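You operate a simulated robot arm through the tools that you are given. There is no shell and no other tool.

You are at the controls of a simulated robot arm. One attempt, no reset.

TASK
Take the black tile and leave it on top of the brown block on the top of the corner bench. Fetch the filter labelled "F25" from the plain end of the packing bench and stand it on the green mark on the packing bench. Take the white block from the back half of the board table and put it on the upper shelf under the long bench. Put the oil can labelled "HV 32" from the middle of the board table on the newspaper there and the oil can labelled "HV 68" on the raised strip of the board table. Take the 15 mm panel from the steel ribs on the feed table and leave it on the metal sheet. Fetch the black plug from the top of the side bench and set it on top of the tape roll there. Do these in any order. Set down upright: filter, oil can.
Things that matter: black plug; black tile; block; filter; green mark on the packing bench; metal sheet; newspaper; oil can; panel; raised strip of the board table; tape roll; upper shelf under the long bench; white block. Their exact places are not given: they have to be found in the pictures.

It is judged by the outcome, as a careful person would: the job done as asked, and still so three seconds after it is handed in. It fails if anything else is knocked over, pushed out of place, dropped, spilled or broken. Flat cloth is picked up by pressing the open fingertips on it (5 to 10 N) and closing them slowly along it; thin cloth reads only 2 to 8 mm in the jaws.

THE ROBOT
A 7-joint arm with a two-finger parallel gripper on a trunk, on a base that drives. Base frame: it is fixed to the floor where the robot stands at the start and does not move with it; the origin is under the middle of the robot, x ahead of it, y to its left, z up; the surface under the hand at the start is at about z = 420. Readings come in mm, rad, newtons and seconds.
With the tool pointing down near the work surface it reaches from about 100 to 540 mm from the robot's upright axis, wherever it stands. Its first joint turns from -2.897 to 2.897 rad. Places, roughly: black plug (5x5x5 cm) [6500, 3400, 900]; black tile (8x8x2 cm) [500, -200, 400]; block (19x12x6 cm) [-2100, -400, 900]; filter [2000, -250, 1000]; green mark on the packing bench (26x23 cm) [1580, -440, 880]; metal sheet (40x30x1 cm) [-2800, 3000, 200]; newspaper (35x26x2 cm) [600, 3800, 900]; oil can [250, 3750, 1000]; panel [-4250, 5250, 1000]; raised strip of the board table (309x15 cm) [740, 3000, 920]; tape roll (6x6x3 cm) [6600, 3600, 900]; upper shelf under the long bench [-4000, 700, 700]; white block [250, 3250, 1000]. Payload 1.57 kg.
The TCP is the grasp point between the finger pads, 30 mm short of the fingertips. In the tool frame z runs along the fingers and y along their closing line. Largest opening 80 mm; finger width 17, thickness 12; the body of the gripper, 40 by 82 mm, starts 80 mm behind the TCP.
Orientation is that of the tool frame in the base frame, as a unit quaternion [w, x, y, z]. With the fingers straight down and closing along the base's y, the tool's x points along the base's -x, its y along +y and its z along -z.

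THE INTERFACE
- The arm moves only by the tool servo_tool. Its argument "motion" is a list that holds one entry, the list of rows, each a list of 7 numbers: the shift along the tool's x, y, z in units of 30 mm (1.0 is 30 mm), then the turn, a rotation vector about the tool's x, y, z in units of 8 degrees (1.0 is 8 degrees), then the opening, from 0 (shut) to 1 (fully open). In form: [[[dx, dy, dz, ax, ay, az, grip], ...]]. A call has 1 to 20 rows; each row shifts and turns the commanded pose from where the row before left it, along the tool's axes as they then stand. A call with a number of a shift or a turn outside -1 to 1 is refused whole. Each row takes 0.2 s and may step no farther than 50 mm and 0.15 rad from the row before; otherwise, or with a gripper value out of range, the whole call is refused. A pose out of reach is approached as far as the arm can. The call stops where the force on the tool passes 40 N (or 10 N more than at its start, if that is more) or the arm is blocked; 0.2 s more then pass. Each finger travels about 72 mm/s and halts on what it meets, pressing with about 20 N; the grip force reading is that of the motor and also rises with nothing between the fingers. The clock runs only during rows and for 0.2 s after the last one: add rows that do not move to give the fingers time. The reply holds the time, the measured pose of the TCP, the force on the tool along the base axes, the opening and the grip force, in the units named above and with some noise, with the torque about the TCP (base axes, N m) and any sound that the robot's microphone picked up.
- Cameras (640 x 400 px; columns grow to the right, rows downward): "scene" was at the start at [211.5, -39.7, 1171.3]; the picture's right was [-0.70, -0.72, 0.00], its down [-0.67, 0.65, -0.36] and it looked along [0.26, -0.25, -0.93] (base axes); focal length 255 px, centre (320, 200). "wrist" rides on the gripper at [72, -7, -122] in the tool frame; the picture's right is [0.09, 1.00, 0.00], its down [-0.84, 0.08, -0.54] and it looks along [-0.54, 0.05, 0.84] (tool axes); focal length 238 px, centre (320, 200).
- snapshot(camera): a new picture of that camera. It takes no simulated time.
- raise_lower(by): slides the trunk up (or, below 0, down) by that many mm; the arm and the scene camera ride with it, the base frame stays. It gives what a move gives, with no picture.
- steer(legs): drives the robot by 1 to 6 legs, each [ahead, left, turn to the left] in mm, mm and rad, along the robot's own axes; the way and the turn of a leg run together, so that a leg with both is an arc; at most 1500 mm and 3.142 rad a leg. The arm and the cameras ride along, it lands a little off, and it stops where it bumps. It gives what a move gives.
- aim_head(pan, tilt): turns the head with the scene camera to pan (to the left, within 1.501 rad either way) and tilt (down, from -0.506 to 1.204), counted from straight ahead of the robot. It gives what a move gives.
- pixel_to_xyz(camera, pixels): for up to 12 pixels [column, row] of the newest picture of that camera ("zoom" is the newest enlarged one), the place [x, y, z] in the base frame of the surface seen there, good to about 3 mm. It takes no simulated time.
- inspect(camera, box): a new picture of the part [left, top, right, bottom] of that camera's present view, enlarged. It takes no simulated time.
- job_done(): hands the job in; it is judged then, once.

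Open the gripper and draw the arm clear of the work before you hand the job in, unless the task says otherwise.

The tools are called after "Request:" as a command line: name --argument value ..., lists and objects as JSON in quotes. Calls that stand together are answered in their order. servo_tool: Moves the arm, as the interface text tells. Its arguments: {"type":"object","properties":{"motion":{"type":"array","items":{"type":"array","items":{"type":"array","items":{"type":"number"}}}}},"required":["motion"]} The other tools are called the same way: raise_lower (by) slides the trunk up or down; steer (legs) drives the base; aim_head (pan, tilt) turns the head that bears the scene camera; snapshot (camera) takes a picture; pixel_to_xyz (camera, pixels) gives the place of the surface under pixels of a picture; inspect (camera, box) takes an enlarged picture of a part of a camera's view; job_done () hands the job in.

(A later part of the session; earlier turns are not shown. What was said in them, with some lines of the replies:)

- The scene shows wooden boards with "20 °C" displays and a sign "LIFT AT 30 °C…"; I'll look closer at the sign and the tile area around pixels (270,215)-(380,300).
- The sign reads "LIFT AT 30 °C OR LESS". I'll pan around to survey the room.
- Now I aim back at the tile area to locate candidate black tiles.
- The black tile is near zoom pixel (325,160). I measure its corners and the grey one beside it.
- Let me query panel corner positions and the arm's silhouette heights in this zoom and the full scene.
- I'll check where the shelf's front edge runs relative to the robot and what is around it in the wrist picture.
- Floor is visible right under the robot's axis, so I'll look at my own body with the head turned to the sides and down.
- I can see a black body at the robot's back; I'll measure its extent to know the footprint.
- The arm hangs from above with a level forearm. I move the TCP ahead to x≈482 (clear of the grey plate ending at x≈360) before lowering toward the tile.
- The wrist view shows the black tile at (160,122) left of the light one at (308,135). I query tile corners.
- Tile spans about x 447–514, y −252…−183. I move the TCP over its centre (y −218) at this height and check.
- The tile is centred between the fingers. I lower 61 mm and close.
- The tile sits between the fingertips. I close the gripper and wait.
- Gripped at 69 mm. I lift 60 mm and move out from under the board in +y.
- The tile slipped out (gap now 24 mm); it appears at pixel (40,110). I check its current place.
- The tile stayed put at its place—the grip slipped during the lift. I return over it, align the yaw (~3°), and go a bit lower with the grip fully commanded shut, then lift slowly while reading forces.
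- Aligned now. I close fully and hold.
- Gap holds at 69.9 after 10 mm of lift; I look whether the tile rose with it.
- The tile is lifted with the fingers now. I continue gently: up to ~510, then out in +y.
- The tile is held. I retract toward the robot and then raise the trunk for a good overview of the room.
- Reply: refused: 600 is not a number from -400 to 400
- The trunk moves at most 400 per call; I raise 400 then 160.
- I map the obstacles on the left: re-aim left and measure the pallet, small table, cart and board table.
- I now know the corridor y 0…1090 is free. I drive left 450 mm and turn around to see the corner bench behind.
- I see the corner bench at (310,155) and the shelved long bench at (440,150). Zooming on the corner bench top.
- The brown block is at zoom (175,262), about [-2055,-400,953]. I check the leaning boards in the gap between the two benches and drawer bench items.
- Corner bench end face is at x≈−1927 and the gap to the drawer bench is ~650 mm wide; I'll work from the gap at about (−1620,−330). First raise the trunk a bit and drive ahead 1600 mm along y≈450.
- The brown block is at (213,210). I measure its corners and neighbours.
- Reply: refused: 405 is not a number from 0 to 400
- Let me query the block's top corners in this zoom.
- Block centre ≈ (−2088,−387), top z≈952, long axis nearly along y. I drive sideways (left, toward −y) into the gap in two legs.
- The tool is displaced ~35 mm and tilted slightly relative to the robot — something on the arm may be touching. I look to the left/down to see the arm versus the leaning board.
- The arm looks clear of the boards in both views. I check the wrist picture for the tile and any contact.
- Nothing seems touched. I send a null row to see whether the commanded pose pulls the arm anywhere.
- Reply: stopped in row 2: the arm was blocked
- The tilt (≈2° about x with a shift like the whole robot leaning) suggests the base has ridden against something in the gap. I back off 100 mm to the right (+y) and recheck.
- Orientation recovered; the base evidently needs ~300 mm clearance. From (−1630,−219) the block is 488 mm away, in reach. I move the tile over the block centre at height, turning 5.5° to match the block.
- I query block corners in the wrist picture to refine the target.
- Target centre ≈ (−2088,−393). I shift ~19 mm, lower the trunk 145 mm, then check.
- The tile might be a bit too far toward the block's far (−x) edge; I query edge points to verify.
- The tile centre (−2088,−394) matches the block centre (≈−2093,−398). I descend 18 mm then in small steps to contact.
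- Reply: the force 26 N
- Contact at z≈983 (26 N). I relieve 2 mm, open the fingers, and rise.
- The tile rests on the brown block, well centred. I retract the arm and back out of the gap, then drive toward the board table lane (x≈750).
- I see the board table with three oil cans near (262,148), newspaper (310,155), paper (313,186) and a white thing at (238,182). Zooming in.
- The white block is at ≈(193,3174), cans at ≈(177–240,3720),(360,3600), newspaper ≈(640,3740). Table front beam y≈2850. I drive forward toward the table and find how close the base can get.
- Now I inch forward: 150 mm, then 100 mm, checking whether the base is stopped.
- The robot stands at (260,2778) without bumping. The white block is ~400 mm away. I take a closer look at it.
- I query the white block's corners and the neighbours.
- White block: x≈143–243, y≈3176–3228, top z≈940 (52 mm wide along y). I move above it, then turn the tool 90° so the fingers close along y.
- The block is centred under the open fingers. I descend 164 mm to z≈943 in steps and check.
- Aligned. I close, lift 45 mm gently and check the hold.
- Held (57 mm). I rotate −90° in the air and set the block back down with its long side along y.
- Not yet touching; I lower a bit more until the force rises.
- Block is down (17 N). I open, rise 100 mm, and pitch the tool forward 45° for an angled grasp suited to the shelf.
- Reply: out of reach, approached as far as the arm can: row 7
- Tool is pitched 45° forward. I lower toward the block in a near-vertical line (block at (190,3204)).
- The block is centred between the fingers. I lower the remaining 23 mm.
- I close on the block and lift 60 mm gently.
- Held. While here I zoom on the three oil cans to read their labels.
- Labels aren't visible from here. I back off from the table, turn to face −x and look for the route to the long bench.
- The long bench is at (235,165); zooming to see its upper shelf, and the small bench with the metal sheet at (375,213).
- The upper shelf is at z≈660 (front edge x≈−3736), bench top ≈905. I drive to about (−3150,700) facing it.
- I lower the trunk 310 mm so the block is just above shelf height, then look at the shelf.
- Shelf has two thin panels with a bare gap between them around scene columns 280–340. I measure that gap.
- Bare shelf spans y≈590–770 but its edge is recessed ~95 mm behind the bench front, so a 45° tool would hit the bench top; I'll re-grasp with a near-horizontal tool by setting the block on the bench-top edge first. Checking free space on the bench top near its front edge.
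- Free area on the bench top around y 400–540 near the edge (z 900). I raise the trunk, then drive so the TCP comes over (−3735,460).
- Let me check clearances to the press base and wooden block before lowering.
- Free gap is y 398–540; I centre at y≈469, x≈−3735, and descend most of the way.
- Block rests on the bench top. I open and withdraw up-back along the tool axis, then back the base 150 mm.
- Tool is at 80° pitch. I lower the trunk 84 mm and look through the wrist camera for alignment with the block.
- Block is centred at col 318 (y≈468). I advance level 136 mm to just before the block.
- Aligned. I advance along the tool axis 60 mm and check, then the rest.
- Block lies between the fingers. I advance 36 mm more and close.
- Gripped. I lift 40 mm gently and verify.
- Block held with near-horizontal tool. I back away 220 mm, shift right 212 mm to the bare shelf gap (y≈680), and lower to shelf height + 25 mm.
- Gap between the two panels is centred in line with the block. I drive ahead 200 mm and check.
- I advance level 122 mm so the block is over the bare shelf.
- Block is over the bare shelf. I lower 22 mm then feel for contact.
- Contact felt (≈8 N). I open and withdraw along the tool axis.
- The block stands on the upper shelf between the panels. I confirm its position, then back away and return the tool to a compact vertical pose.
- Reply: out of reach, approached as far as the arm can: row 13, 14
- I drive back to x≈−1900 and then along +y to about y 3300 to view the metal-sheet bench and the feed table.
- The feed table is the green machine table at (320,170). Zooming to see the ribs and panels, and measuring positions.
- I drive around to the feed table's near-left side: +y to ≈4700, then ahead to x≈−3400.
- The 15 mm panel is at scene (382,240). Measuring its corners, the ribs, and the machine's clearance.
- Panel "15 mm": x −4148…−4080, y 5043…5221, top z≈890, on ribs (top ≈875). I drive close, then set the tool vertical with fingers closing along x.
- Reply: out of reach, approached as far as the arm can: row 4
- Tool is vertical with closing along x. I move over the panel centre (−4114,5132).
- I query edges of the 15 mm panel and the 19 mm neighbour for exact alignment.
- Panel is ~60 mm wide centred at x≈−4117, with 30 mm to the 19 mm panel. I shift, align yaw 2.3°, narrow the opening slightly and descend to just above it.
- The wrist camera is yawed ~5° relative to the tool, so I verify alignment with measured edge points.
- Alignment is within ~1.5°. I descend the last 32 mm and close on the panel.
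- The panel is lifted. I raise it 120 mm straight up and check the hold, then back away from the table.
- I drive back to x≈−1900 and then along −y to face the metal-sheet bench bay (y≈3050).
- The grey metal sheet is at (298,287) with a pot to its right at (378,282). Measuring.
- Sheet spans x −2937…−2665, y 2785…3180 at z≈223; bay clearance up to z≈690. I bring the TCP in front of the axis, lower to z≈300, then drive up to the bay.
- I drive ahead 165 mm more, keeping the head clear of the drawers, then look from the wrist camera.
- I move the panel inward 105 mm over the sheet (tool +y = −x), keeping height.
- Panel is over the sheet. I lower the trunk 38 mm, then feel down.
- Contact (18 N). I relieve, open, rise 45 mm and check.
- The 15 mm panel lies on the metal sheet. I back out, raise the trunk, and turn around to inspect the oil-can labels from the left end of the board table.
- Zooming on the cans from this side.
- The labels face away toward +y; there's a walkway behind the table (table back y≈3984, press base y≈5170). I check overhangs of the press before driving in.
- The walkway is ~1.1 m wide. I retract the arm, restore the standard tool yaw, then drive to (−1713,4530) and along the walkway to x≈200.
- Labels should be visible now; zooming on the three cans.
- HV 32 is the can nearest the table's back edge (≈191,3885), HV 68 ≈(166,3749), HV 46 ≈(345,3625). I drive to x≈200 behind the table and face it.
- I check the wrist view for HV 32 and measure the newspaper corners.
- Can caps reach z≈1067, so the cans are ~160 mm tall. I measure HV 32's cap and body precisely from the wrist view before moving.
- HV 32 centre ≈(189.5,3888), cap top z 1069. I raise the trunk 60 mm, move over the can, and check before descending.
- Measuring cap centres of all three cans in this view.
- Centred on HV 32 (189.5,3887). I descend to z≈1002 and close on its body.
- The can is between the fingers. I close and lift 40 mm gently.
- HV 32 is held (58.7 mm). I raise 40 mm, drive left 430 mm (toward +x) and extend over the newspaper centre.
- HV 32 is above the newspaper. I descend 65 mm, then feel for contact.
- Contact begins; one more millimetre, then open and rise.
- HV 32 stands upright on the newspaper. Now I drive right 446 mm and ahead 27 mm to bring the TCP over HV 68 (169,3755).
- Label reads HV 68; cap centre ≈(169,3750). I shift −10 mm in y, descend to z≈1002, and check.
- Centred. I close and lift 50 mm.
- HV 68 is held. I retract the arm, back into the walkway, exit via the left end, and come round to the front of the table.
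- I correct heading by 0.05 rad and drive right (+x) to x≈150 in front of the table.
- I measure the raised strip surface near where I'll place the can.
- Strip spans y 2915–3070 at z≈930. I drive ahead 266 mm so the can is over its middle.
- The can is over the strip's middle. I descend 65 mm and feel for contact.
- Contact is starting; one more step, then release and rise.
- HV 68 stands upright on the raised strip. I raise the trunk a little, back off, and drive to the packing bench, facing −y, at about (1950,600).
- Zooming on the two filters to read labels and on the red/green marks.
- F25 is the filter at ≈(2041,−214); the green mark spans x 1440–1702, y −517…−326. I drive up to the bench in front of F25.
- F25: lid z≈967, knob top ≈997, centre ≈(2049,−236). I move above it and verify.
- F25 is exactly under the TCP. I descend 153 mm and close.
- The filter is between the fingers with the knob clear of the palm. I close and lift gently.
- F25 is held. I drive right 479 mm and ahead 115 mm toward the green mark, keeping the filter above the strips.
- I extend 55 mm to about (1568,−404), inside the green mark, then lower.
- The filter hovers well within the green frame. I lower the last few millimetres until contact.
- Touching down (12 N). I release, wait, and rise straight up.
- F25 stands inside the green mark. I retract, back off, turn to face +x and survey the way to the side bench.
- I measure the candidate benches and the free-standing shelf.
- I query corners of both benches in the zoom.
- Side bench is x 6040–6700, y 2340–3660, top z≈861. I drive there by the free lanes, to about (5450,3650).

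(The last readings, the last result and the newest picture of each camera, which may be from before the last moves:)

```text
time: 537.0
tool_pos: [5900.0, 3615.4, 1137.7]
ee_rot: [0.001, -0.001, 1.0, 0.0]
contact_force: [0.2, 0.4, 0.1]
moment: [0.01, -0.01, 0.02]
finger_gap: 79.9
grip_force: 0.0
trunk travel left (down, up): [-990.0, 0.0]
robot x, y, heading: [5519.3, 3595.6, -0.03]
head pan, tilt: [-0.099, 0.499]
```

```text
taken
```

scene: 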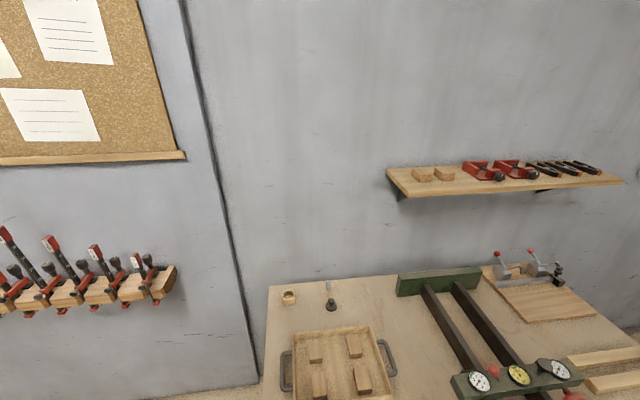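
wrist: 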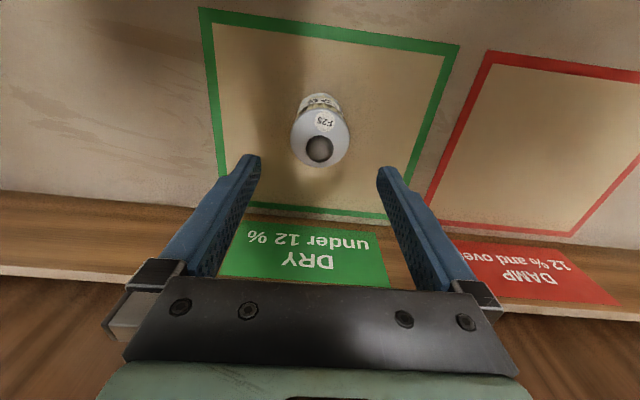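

I see the tape roll at (289,297) and a black item at (331,303). Zooming.

Request:
inspect --camera "scene" --box '[260, 270, 360, 340]'

Request:
pixel_to_xyz --camera "scene" --pixels '[[289, 293], [289, 300], [331, 305], [331, 288], [270, 290], [265, 340], [300, 330], [380, 330], [240, 380], [400, 285], [320, 350], [345, 360]]'

```text
5.71 times, centred on (310, 305) of scene
```

zoom: 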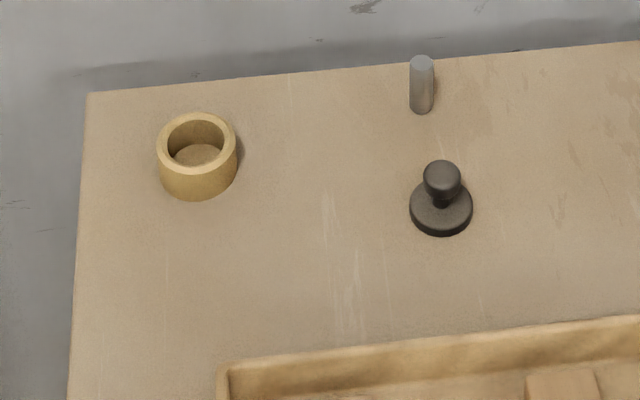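

```text
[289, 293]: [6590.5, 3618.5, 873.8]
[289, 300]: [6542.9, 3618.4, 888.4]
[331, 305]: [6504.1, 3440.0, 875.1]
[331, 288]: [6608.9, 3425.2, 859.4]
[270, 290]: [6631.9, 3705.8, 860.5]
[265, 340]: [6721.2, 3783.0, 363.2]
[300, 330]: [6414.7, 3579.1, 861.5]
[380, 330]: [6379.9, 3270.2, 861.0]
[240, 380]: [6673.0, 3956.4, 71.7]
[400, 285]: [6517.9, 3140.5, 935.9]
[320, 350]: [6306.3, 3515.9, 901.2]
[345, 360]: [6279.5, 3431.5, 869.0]
```

Plug ≈(6505,3440) with a knob on top; tape roll ≈(6570,3618). I'll work from the bench's end (y>3715). Checking clamps on the wall and the floor there first.

Request:
pixel_to_xyz --camera "scene" --pixels '[[160, 285], [130, 265], [50, 295], [10, 240], [180, 395], [230, 390], [60, 395], [170, 160], [263, 395], [120, 385]]'

Request:
aim_head --pan 0.4 --tilt 0.7

Request:
snapshot --camera "scene"

```text
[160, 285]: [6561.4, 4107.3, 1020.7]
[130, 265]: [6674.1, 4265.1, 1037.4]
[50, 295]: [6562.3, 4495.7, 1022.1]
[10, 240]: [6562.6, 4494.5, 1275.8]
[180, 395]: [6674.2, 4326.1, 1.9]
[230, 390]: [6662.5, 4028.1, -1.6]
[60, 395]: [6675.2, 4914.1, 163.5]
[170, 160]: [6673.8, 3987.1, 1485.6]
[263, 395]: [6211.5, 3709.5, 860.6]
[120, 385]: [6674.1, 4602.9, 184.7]
```

```text
time: 537.9
tool_pos: [5901.0, 3614.9, 1137.0]
ee_rot: [0.001, -0.001, 1.0, 0.0]
contact_force: [-0.2, -0.4, 0.2]
moment: [-0.01, 0.03, -0.02]
finger_gap: 80.0
grip_force: 0.1
trunk travel left (down, up): [-990.0, 0.0]
robot x, y, heading: [5521.9, 3598.0, -0.027]
head pan, tilt: [0.4, 0.7]
```

```text
taken
```

scene: 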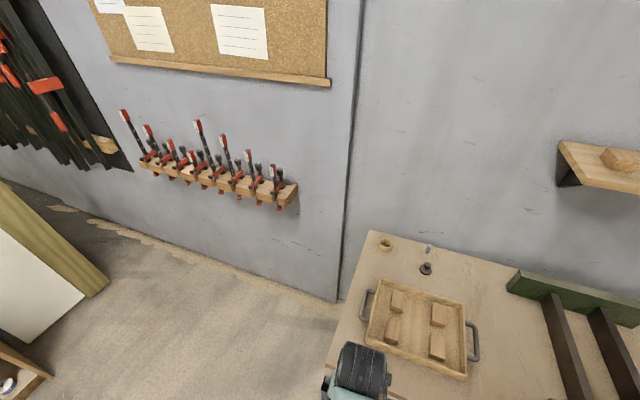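

Floor beyond the bench end is free. I shift +y, turn to face −y, then move sideways to x≈6330.

Request:
steer --legs '[[0, 290, 0], [0, 0, -1.544]]'

Request:
steer --legs '[[0, 500, 0], [0, 290, 0]]'

Request:
aim_head --pan 0.3 --tilt 0.95

Request:
snapshot --camera "scene"

Request:
snapshot --camera "wrist"

```text
time: 543.7
tool_pos: [5561.0, 3509.1, 1138.6]
ee_rot: [0.001, 0.691, 0.722, 0.0]
contact_force: [0.6, -1.2, -0.9]
moment: [-0.04, -0.04, 0.0]
finger_gap: 79.9
grip_force: 0.1
trunk travel left (down, up): [-990.0, 0.0]
robot x, y, heading: [5530.0, 3885.2, -1.558]
head pan, tilt: [0.4, 0.7]
```

```text
time: 548.2
tool_pos: [6348.5, 3520.7, 1138.3]
ee_rot: [0.001, 0.692, 0.722, 0.0]
contact_force: [-0.4, 0.2, -0.4]
moment: [0.0, -0.02, 0.01]
finger_gap: 80.2
grip_force: 0.0
trunk travel left (down, up): [-990.0, 0.0]
robot x, y, heading: [6316.9, 3898.7, -1.557]
head pan, tilt: [0.4, 0.7]
```

```text
time: 549.0
tool_pos: [6348.2, 3521.2, 1137.5]
ee_rot: [0.0, 0.692, 0.722, 0.0]
contact_force: [-0.1, 0.7, 0.2]
moment: [0.0, -0.01, -0.02]
finger_gap: 79.9
grip_force: 0.1
trunk travel left (down, up): [-990.0, 0.0]
robot x, y, heading: [6320.2, 3898.8, -1.553]
head pan, tilt: [0.3, 0.949]
```

```text
taken
```

scene: 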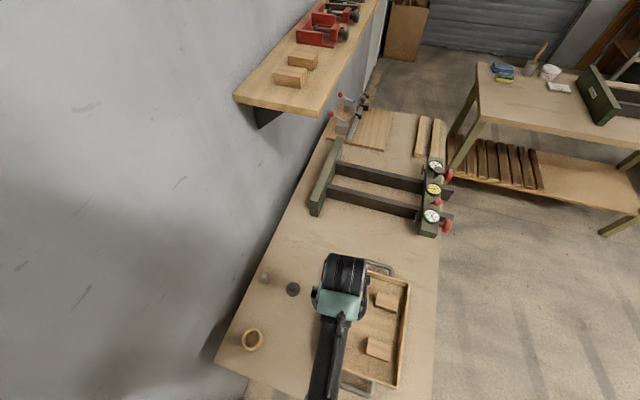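

```text
taken
```

wrist: 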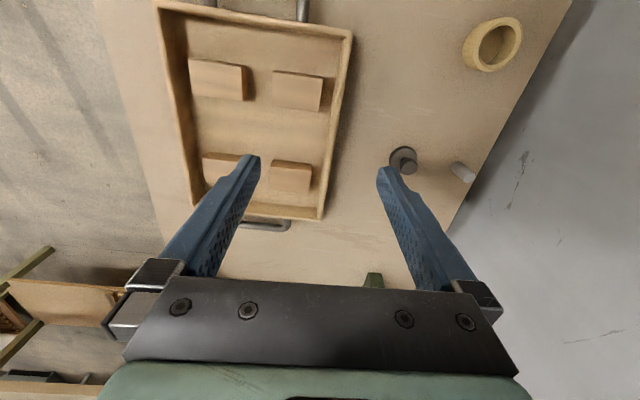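

Both items are visible: plug at wrist (404,160), grey pin (462,172), tape roll (495,43). Measuring.

Request:
pixel_to_xyz --camera "wrist" --pixels '[[404, 160], [408, 163], [396, 152], [416, 155], [495, 43], [475, 30], [515, 40], [485, 66], [500, 20], [462, 172], [495, 50], [340, 200]]'

Request:
inspect --camera "scene" --box '[220, 255, 340, 365]'

Request:
pixel_to_xyz --camera "scene" --pixels '[[293, 289], [252, 340], [243, 335], [262, 340], [252, 331], [250, 350], [265, 277], [293, 283], [287, 290], [300, 290]]'

```text
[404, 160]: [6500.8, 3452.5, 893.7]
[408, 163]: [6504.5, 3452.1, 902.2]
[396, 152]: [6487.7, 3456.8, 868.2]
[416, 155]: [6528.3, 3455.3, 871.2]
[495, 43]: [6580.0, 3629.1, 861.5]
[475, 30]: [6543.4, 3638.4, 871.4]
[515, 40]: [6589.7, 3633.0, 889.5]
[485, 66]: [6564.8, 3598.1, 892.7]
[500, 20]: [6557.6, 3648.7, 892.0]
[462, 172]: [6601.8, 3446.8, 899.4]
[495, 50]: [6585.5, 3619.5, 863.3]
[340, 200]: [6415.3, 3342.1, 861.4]
```

```text
3.64 times, centred on (280, 310) of scene
```

zoom: 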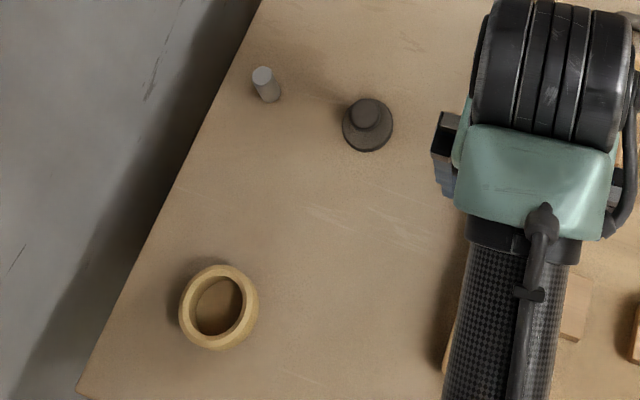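

```text
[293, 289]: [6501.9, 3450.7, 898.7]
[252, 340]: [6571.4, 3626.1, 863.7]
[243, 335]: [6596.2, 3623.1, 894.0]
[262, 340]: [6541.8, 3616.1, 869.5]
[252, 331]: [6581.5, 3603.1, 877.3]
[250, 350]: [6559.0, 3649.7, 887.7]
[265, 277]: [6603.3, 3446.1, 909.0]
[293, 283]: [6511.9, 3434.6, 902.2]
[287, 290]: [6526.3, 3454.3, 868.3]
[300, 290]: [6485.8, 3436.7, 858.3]
```

Tape ring centre ≈(6568,3624), rim top z≈892; plug base ≈(6507,3446), knob top ≈903. I move above the plug and lower to z≈1000 for precise measurement.

Request:
servo_tool --motion '[[[-0.45, 0.86, 0, 0, 0, 0, 0.7], [-0.45, 0.86, 0, 0, 0, 0, 0.7], [-0.45, 0.86, 0, 0, 0, 0, 0.7], [-0.45, 0.86, 0, 0, 0, 0, 0.7], [-0.45, 0.86, 0, 0, 0, 0, 0.7], [-0.45, 0.86, 0, 0, 0, 0, 0.7], [0, 0, 0, 0, 0, 0, 0.7]]]'

Request:
raise_lower --by -130

Request:
snapshot --camera "wrist"

```text
time: 550.6
tool_pos: [6507.7, 3446.9, 1138.7]
ee_rot: [0.0, 0.692, 0.721, -0.001]
contact_force: [0.8, -0.8, -0.2]
moment: [0.03, -0.01, -0.03]
finger_gap: 56.1
grip_force: 0.1
trunk travel left (down, up): [-990.0, 0.0]
robot x, y, heading: [6318.0, 3900.7, -1.557]
head pan, tilt: [0.3, 0.949]
```

```text
time: 552.2
tool_pos: [6508.8, 3446.0, 1008.5]
ee_rot: [0.001, 0.692, 0.722, 0.0]
contact_force: [0.3, -1.0, -0.1]
moment: [0.01, -0.01, 0.01]
finger_gap: 55.7
grip_force: 0.0
trunk travel left (down, up): [-860.0, 130.0]
robot x, y, heading: [6314.3, 3901.0, -1.56]
head pan, tilt: [0.3, 0.949]
```

```text
taken
```

wrist: 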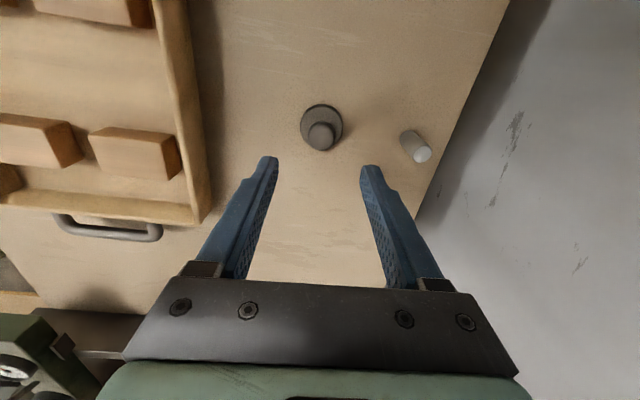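

Request:
pixel_to_xyz --camera "wrist" --pixels '[[321, 130], [321, 140], [312, 135], [330, 135], [303, 122], [340, 122], [321, 108], [310, 112], [333, 112], [304, 130], [339, 130]]'

Request:
inspect --camera "wrist" --box '[280, 85, 360, 165]'

```text
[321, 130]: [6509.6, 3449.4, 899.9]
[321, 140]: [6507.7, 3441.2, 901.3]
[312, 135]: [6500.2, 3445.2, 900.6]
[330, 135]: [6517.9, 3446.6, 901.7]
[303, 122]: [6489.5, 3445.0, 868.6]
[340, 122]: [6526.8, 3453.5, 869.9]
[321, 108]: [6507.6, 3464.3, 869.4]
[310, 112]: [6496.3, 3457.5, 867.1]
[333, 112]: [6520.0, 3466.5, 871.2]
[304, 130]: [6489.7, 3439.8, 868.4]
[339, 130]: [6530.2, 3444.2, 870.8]
```

```text
5.00 times, centred on (320, 125) of wrist
```

zoom: 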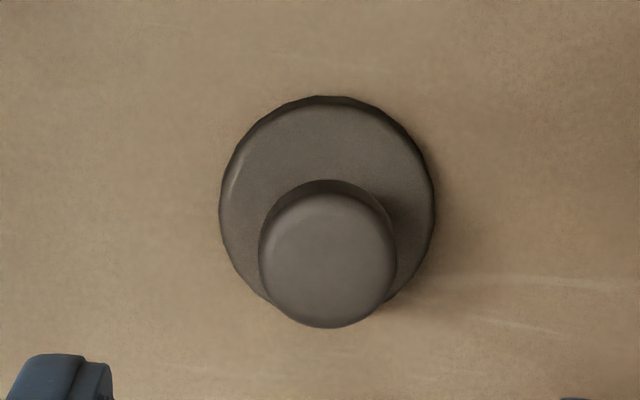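

Plug centre ≈(6508.5,3444.5), knob Ø≈27 mm, base Ø≈47 mm. I descend 101 mm with a 56 mm opening and close on the knob.

Request:
servo_tool --motion '[[[-0.05, 0, 0.8, 0, 0, 0, 0.7], [0, 0, 1, 0, 0, 0, 0.7], [0, 0, 0.9, 0, 0, 0, 0.7], [0, 0, 0.5, 0, 0, 0, 0.7], [0, 0, 0.17, 0, 0, 0, 0.7], [0, 0, 0, 0, 0, 0, 0.7]]]'

Request:
snapshot --camera "wrist"

```text
time: 553.6
tool_pos: [6507.2, 3444.9, 906.7]
ee_rot: [0.0, 0.693, 0.721, -0.001]
contact_force: [-0.5, 0.5, -0.4]
moment: [0.04, 0.01, 0.0]
finger_gap: 56.0
grip_force: 0.0
trunk travel left (down, up): [-860.0, 130.0]
robot x, y, heading: [6318.1, 3900.1, -1.557]
head pan, tilt: [0.3, 0.949]
```

```text
taken
```

wrist: 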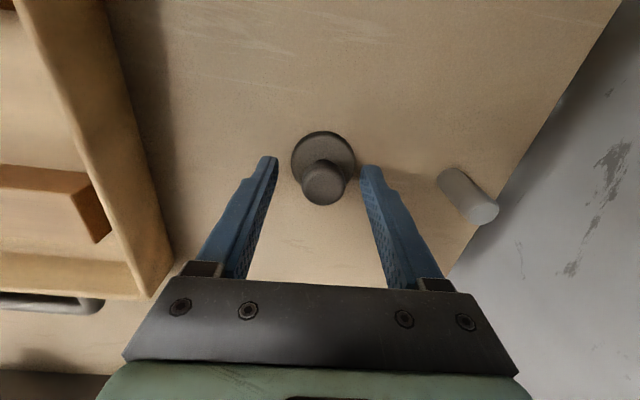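

The knob is centred between the fingertips. I close and lift gently.

Request:
servo_tool --motion '[[[0, 0, 0, 0, 0, 0, 0.5], [0, 0, 0, 0, 0, 0, 0.35], [0, 0, 0, 0, 0, 0, 0.2], [0, 0, 0, 0, 0, 0, 0], [0, 0, 0, 0, 0, 0, 0], [0, 0, 0, 0, 0, 0, 0]]]'

Request:
servo_tool --motion '[[[0, 0, -0.1, 0, 0, 0, 0], [0, 0, -0.2, 0, 0, 0, 0], [0, 0, -0.4, 0, 0, 0, 0], [0, 0, -0.6, 0, 0, 0, 0], [0, 0, -0.6, 0, 0, 0, 0], [0, 0, -0.5, 0, 0, 0, 0], [0, 0, -0.2, 0, 0, 0, 0], [0, 0, 0, 0, 0, 0, 0]]]'

Request:
snapshot --camera "wrist"

```text
time: 555.0
tool_pos: [6507.1, 3444.2, 905.8]
ee_rot: [0.001, 0.693, 0.721, -0.001]
contact_force: [1.1, 0.1, 0.9]
moment: [0.0, 0.02, 0.02]
finger_gap: 26.5
grip_force: 19.5
trunk travel left (down, up): [-860.0, 130.0]
robot x, y, heading: [6315.8, 3902.3, -1.561]
head pan, tilt: [0.3, 0.949]
```

```text
time: 556.8
tool_pos: [6506.9, 3444.4, 984.6]
ee_rot: [0.001, 0.693, 0.721, -0.001]
contact_force: [0.2, -1.1, 0.4]
moment: [0.01, 0.03, 0.01]
finger_gap: 26.2
grip_force: 20.3
trunk travel left (down, up): [-860.0, 130.0]
robot x, y, heading: [6319.1, 3898.5, -1.558]
head pan, tilt: [0.3, 0.949]
```

```text
taken
```

wrist: 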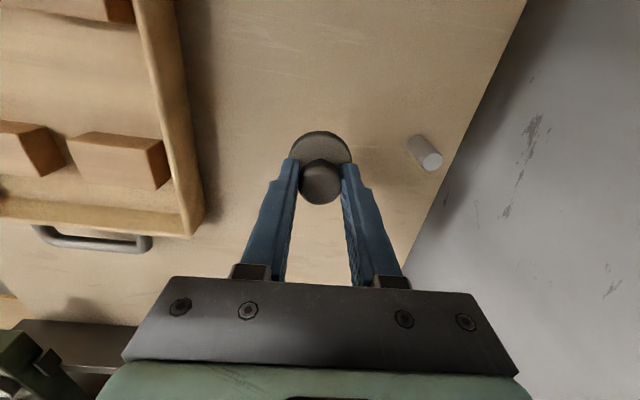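

The plug is lifted. I move to a spot 50 mm before the ring (in +y past it is not needed) — directly toward the ring centre at height, then measure the ring.

Request:
servo_tool --motion '[[[0.4, 0.15, 0, 0, 0, 0, 0], [0.7, 0.27, 0, 0, 0, 0, 0], [0.8, 0.31, 0, 0, 0, 0, 0], [0.8, 0.31, 0, 0, 0, 0, 0], [0.8, 0.31, 0, 0, 0, 0, 0], [0.8, 0.31, 0, 0, 0, 0, 0], [0.8, 0.31, 0, 0, 0, 0, 0], [0.5, 0.2, 0, 0, 0, 0, 0], [0.3, 0.1, 0, 0, 0, 0, 0], [0, 0, 0, 0, 0, 0, 0]]]'

Request:
snapshot --camera "wrist"

Request:
snapshot --camera "scene"

```text
time: 559.0
tool_pos: [6567.5, 3625.2, 983.8]
ee_rot: [0.001, 0.692, 0.722, 0.0]
contact_force: [-0.6, 0.2, -0.9]
moment: [0.01, -0.03, 0.04]
finger_gap: 26.6
grip_force: 20.1
trunk travel left (down, up): [-860.0, 130.0]
robot x, y, heading: [6316.7, 3898.4, -1.56]
head pan, tilt: [0.3, 0.949]
```

```text
taken
```

wrist: 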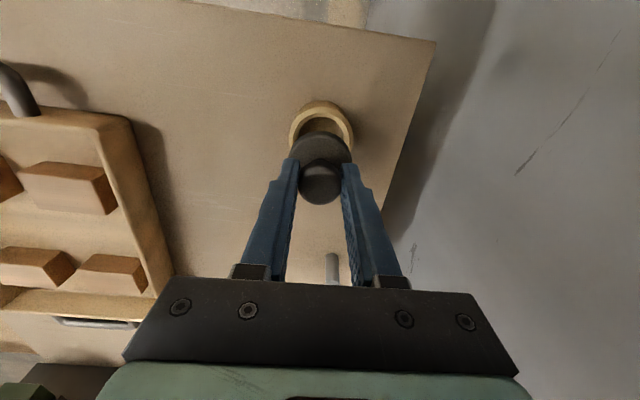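

```text
taken
```

scene: 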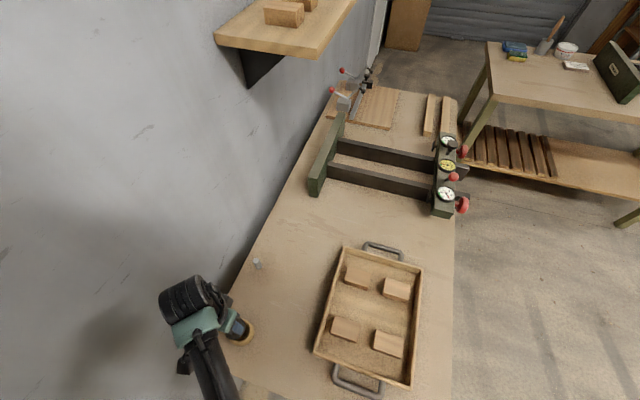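

I query ring rim points in the wrist view to compute its centre.

Request:
inspect --camera "wrist" --box '[275, 85, 365, 165]'

Request:
pixel_to_xyz --camera "wrist" --pixels '[[300, 115], [321, 105], [342, 115], [293, 132], [350, 135], [309, 108], [333, 107], [347, 124], [295, 124], [321, 110]]'

```text
5.00 times, centred on (320, 125) of wrist
```

zoom: 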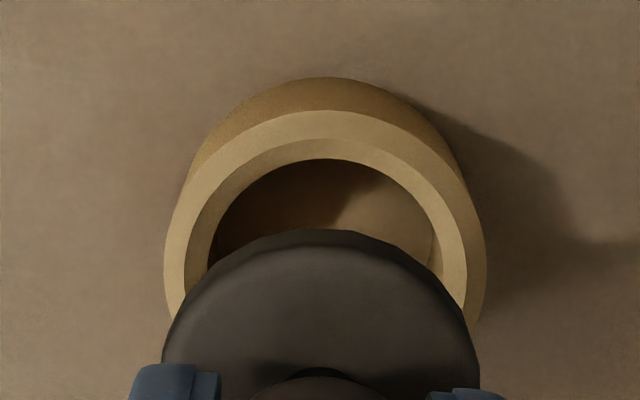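

```text
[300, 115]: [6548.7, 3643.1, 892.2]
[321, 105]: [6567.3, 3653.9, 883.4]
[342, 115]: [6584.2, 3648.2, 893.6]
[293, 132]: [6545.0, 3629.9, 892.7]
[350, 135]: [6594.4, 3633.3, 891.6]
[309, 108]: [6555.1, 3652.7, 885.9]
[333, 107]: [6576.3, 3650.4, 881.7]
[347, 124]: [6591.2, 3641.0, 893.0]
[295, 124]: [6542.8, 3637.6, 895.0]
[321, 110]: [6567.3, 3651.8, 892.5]
```

Ring centre ≈(6568,3625) — right below the plug. I descend 43 mm, then feel for contact.

Request:
servo_tool --motion '[[[0, 0, 0.4, 0, 0, 0, 0], [0, 0, 0.5, 0, 0, 0, 0], [0, 0, 0.4, 0, 0, 0, 0], [0, 0, 0.13, 0, 0, 0, 0], [0, 0, 0, 0, 0, 0, 0]]]'

Request:
snapshot --camera "wrist"

Request:
servo_tool --motion '[[[0, 0, 0.05, 0, 0, 0, 0], [0, 0, 0.04, 0, 0, 0, 0], [0, 0, 0, 0, 0, 0, 0]]]'

```text
time: 560.2
tool_pos: [6568.7, 3625.2, 941.7]
ee_rot: [0.0, 0.692, 0.722, -0.001]
contact_force: [-0.4, -0.4, 0.1]
moment: [0.02, -0.01, -0.01]
finger_gap: 26.5
grip_force: 20.0
trunk travel left (down, up): [-860.0, 130.0]
robot x, y, heading: [6319.6, 3898.1, -1.556]
head pan, tilt: [0.3, 0.949]
```

```text
taken
```

wrist: 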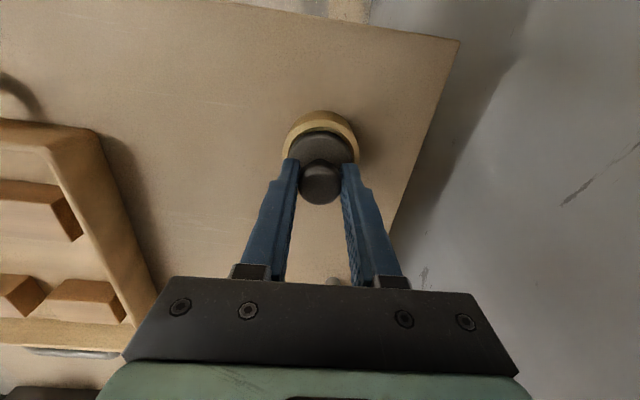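

```text
time: 561.0
tool_pos: [6567.5, 3625.1, 938.3]
ee_rot: [0.001, 0.692, 0.722, 0.0]
contact_force: [0.3, -0.4, 0.5]
moment: [0.02, 0.0, 0.0]
finger_gap: 26.7
grip_force: 19.6
trunk travel left (down, up): [-860.0, 130.0]
robot x, y, heading: [6317.1, 3894.7, -1.555]
head pan, tilt: [0.3, 0.949]
```

Request:
servo_tool --motion '[[[0, 0, 0.04, 0, 0, 0, 0], [0, 0, 0.03, 0, 0, 0, 0], [0, 0, 0, 0, 0, 0, 0]]]'

Request:
servo_tool --motion '[[[0, 0, 0.03, 0, 0, 0, 0], [0, 0, 0, 0, 0, 0, 0]]]'

Request:
inspect --camera "wrist" --box '[265, 90, 375, 215]'

```text
time: 561.8
tool_pos: [6568.3, 3624.6, 937.4]
ee_rot: [0.001, 0.692, 0.722, -0.001]
contact_force: [-0.2, 0.1, -0.4]
moment: [0.02, -0.02, 0.02]
finger_gap: 26.6
grip_force: 20.3
trunk travel left (down, up): [-860.0, 130.0]
robot x, y, heading: [6316.9, 3900.8, -1.55]
head pan, tilt: [0.3, 0.949]
```

```text
time: 562.4
tool_pos: [6567.0, 3624.8, 935.6]
ee_rot: [0.002, 0.693, 0.721, -0.001]
contact_force: [0.5, -0.1, 5.8]
moment: [0.03, 0.02, -0.01]
finger_gap: 26.4
grip_force: 20.2
trunk travel left (down, up): [-860.0, 130.0]
robot x, y, heading: [6317.1, 3896.4, -1.559]
head pan, tilt: [0.3, 0.949]
```

```text
3.20 times, centred on (320, 152) of wrist
```

zoom: 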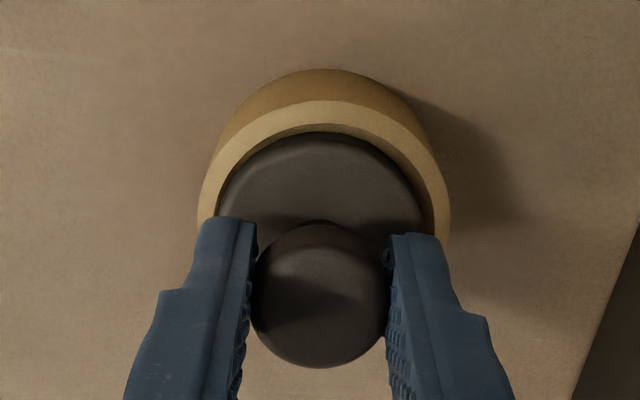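

Contact (≈6 N) and the disc sits centred on the ring. I open gently and rise straight up.

Request:
servo_tool --motion '[[[0, 0, 0, 0, 0, 0, 0.4], [0, 0, 0, 0, 0, 0, 0.5], [0, 0, 0, 0, 0, 0, 0.6], [0, 0, 0, 0, 0, 0, 0.6], [0, 0, -0.3, 0, 0, 0, 0.6], [0, 0, -0.6, 0, 0, 0, 0.6], [0, 0, -0.8, 0, 0, 0, 0.6], [0, 0, -1, 0, 0, 0, 0.6], [0, 0, -1, 0, 0, 0, 0.6], [0, 0, 0, 0, 0, 0, 0.6]]]'

Request:
snapshot --camera "wrist"

Request:
inspect --camera "wrist" --box '[270, 70, 370, 170]'

```text
time: 564.6
tool_pos: [6568.9, 3624.8, 1047.6]
ee_rot: [0.001, 0.692, 0.722, -0.001]
contact_force: [0.9, 0.1, 0.1]
moment: [-0.02, 0.01, -0.01]
finger_gap: 48.2
grip_force: 0.0
trunk travel left (down, up): [-860.0, 130.0]
robot x, y, heading: [6315.1, 3899.1, -1.558]
head pan, tilt: [0.3, 0.949]
```

```text
taken
```

wrist: 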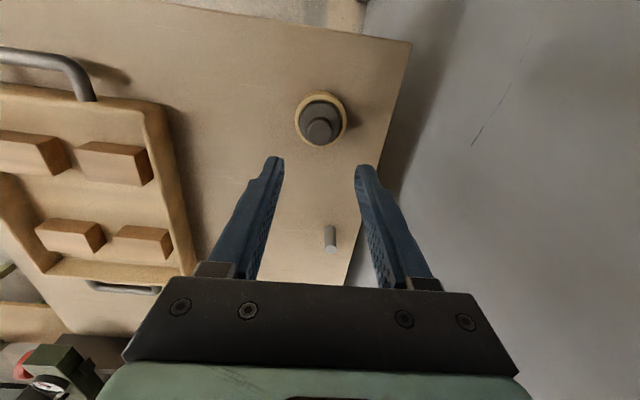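

```text
4.00 times, centred on (320, 120) of wrist
```

zoom: 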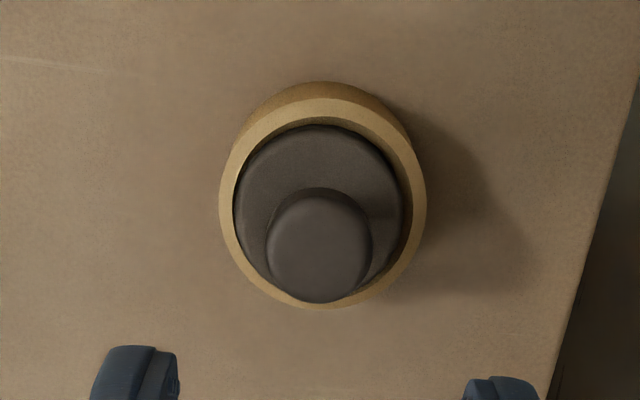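

I verify the plug's height: knob top should be ≈933 and disc ≈901 if it sits on the rim.

Request:
pixel_to_xyz --camera "wrist" --pixels '[[320, 131], [315, 110], [333, 112], [320, 97], [298, 125], [346, 125], [305, 105], [340, 105]]'

Request:
inspect --camera "scene" --box '[200, 280, 300, 360]'

```text
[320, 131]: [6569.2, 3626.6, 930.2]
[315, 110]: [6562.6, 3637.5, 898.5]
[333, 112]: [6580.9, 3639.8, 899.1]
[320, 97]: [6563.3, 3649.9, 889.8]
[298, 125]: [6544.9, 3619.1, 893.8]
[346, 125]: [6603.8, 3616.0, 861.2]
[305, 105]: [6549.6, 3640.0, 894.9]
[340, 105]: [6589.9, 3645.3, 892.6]
```

```text
5.00 times, centred on (250, 320) of scene
```

zoom: 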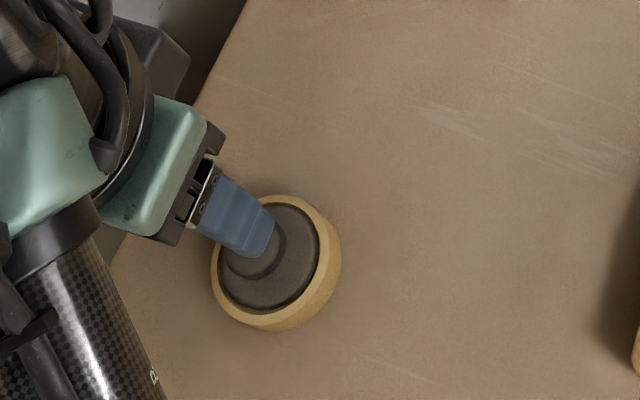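

The plug rests on the ring rim (disc ≈899, knob top ≈930). I raise the arm, open the gripper and draw it away to the side.

Request:
raise_lower --by 125

Request:
servo_tool --motion '[[[0, -1, 0, 0, 0, 0, 1], [0, -1, 0, 0, 0, 0, 1], [0, -1, 0, 0, 0, 0, 1], [0, -1, 0, 0, 0, 0, 1], [0, -1, 0, 0, 0, 0, 1], [0, 0, 0, 0, 0, 0, 1]]]'

Request:
steer --legs '[[0, -500, 0]]'

Request:
aim_head --pan 0.9 --tilt 0.7

Request:
snapshot --camera "scene"

```text
time: 566.1
tool_pos: [6568.1, 3625.1, 1172.6]
ee_rot: [0.001, 0.692, 0.722, -0.001]
contact_force: [-0.2, 0.4, 0.1]
moment: [-0.02, -0.02, 0.03]
finger_gap: 48.0
grip_force: 0.1
trunk travel left (down, up): [-985.0, 5.0]
robot x, y, heading: [6315.5, 3896.9, -1.553]
head pan, tilt: [0.3, 0.949]
```

```text
time: 567.5
tool_pos: [6418.0, 3620.8, 1170.7]
ee_rot: [0.001, 0.692, 0.722, -0.001]
contact_force: [-0.6, -0.1, 0.1]
moment: [0.01, 0.0, 0.03]
finger_gap: 80.0
grip_force: 0.0
trunk travel left (down, up): [-985.0, 5.0]
robot x, y, heading: [6320.1, 3899.4, -1.561]
head pan, tilt: [0.3, 0.949]
```

```text
time: 570.4
tool_pos: [5918.7, 3613.0, 1171.1]
ee_rot: [0.001, 0.692, 0.721, -0.001]
contact_force: [-0.7, -0.1, -0.3]
moment: [-0.01, -0.04, -0.03]
finger_gap: 80.2
grip_force: 0.0
trunk travel left (down, up): [-985.0, 5.0]
robot x, y, heading: [5818.2, 3894.9, -1.552]
head pan, tilt: [0.3, 0.949]
```

```text
time: 571.4
tool_pos: [5919.7, 3610.5, 1170.8]
ee_rot: [0.0, 0.692, 0.722, 0.0]
contact_force: [-0.2, -0.1, -0.4]
moment: [-0.04, -0.02, 0.0]
finger_gap: 79.9
grip_force: 0.0
trunk travel left (down, up): [-985.0, 5.0]
robot x, y, heading: [5817.0, 3893.9, -1.554]
head pan, tilt: [0.901, 0.7]
```

```text
taken
```

scene: 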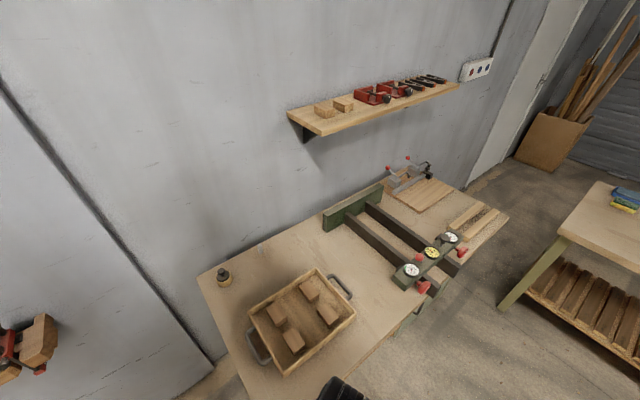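

The plug sits on the tape roll at (223,278). I zoom to make sure the neighbouring pin and everything there stand as before.

Request:
inspect --camera "scene" --box '[190, 230, 330, 320]'

```text
4.44 times, centred on (260, 275) of scene
```

zoom: 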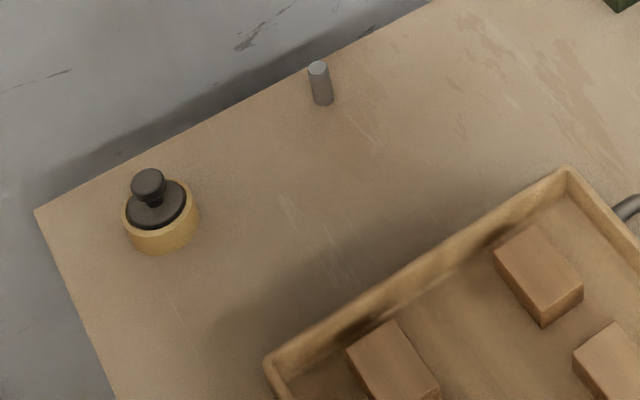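

Plug on the roll, the pin still stands, gripper open and arm clear. All seven placements are done, so I hand the job in.

Request:
job_done

```text
The job is handed in.
```

I placed all seven items and handed the job in. I checked each one in the pictures right after releasing it, but not again at the end.

| Item | Now resting on | How it was left |
|---|---|---|
| Black tile | Brown block on the corner bench | Centred. My first grip slipped, and the second held. |
| Filter F25 | Green mark on the packing bench | Upright, inside the mark |
| White block | Upper shelf under the long bench | Lying flat on bare shelf between the two panels |
| Oil can HV 32 | Newspaper on the board table | Upright |
| Oil can HV 68 | Raised strip of the board table | Upright |
| 15 mm panel | Metal sheet | Flat |
| Black plug | Tape roll on the side bench | On top of the roll; it measured about 2 mm lower than I expected |

- **Possible bump:** beside the corner bench, the robot touched something once and leaned about 2°, so I backed it off. The leaning boards there looked unmoved in the next picture, but I did not go back to check them.
- **White block:** I set it down on the board table and the edge of the long bench to change my grip before it went on the shelf.

The gripper is open and the arm is clear of the side bench.
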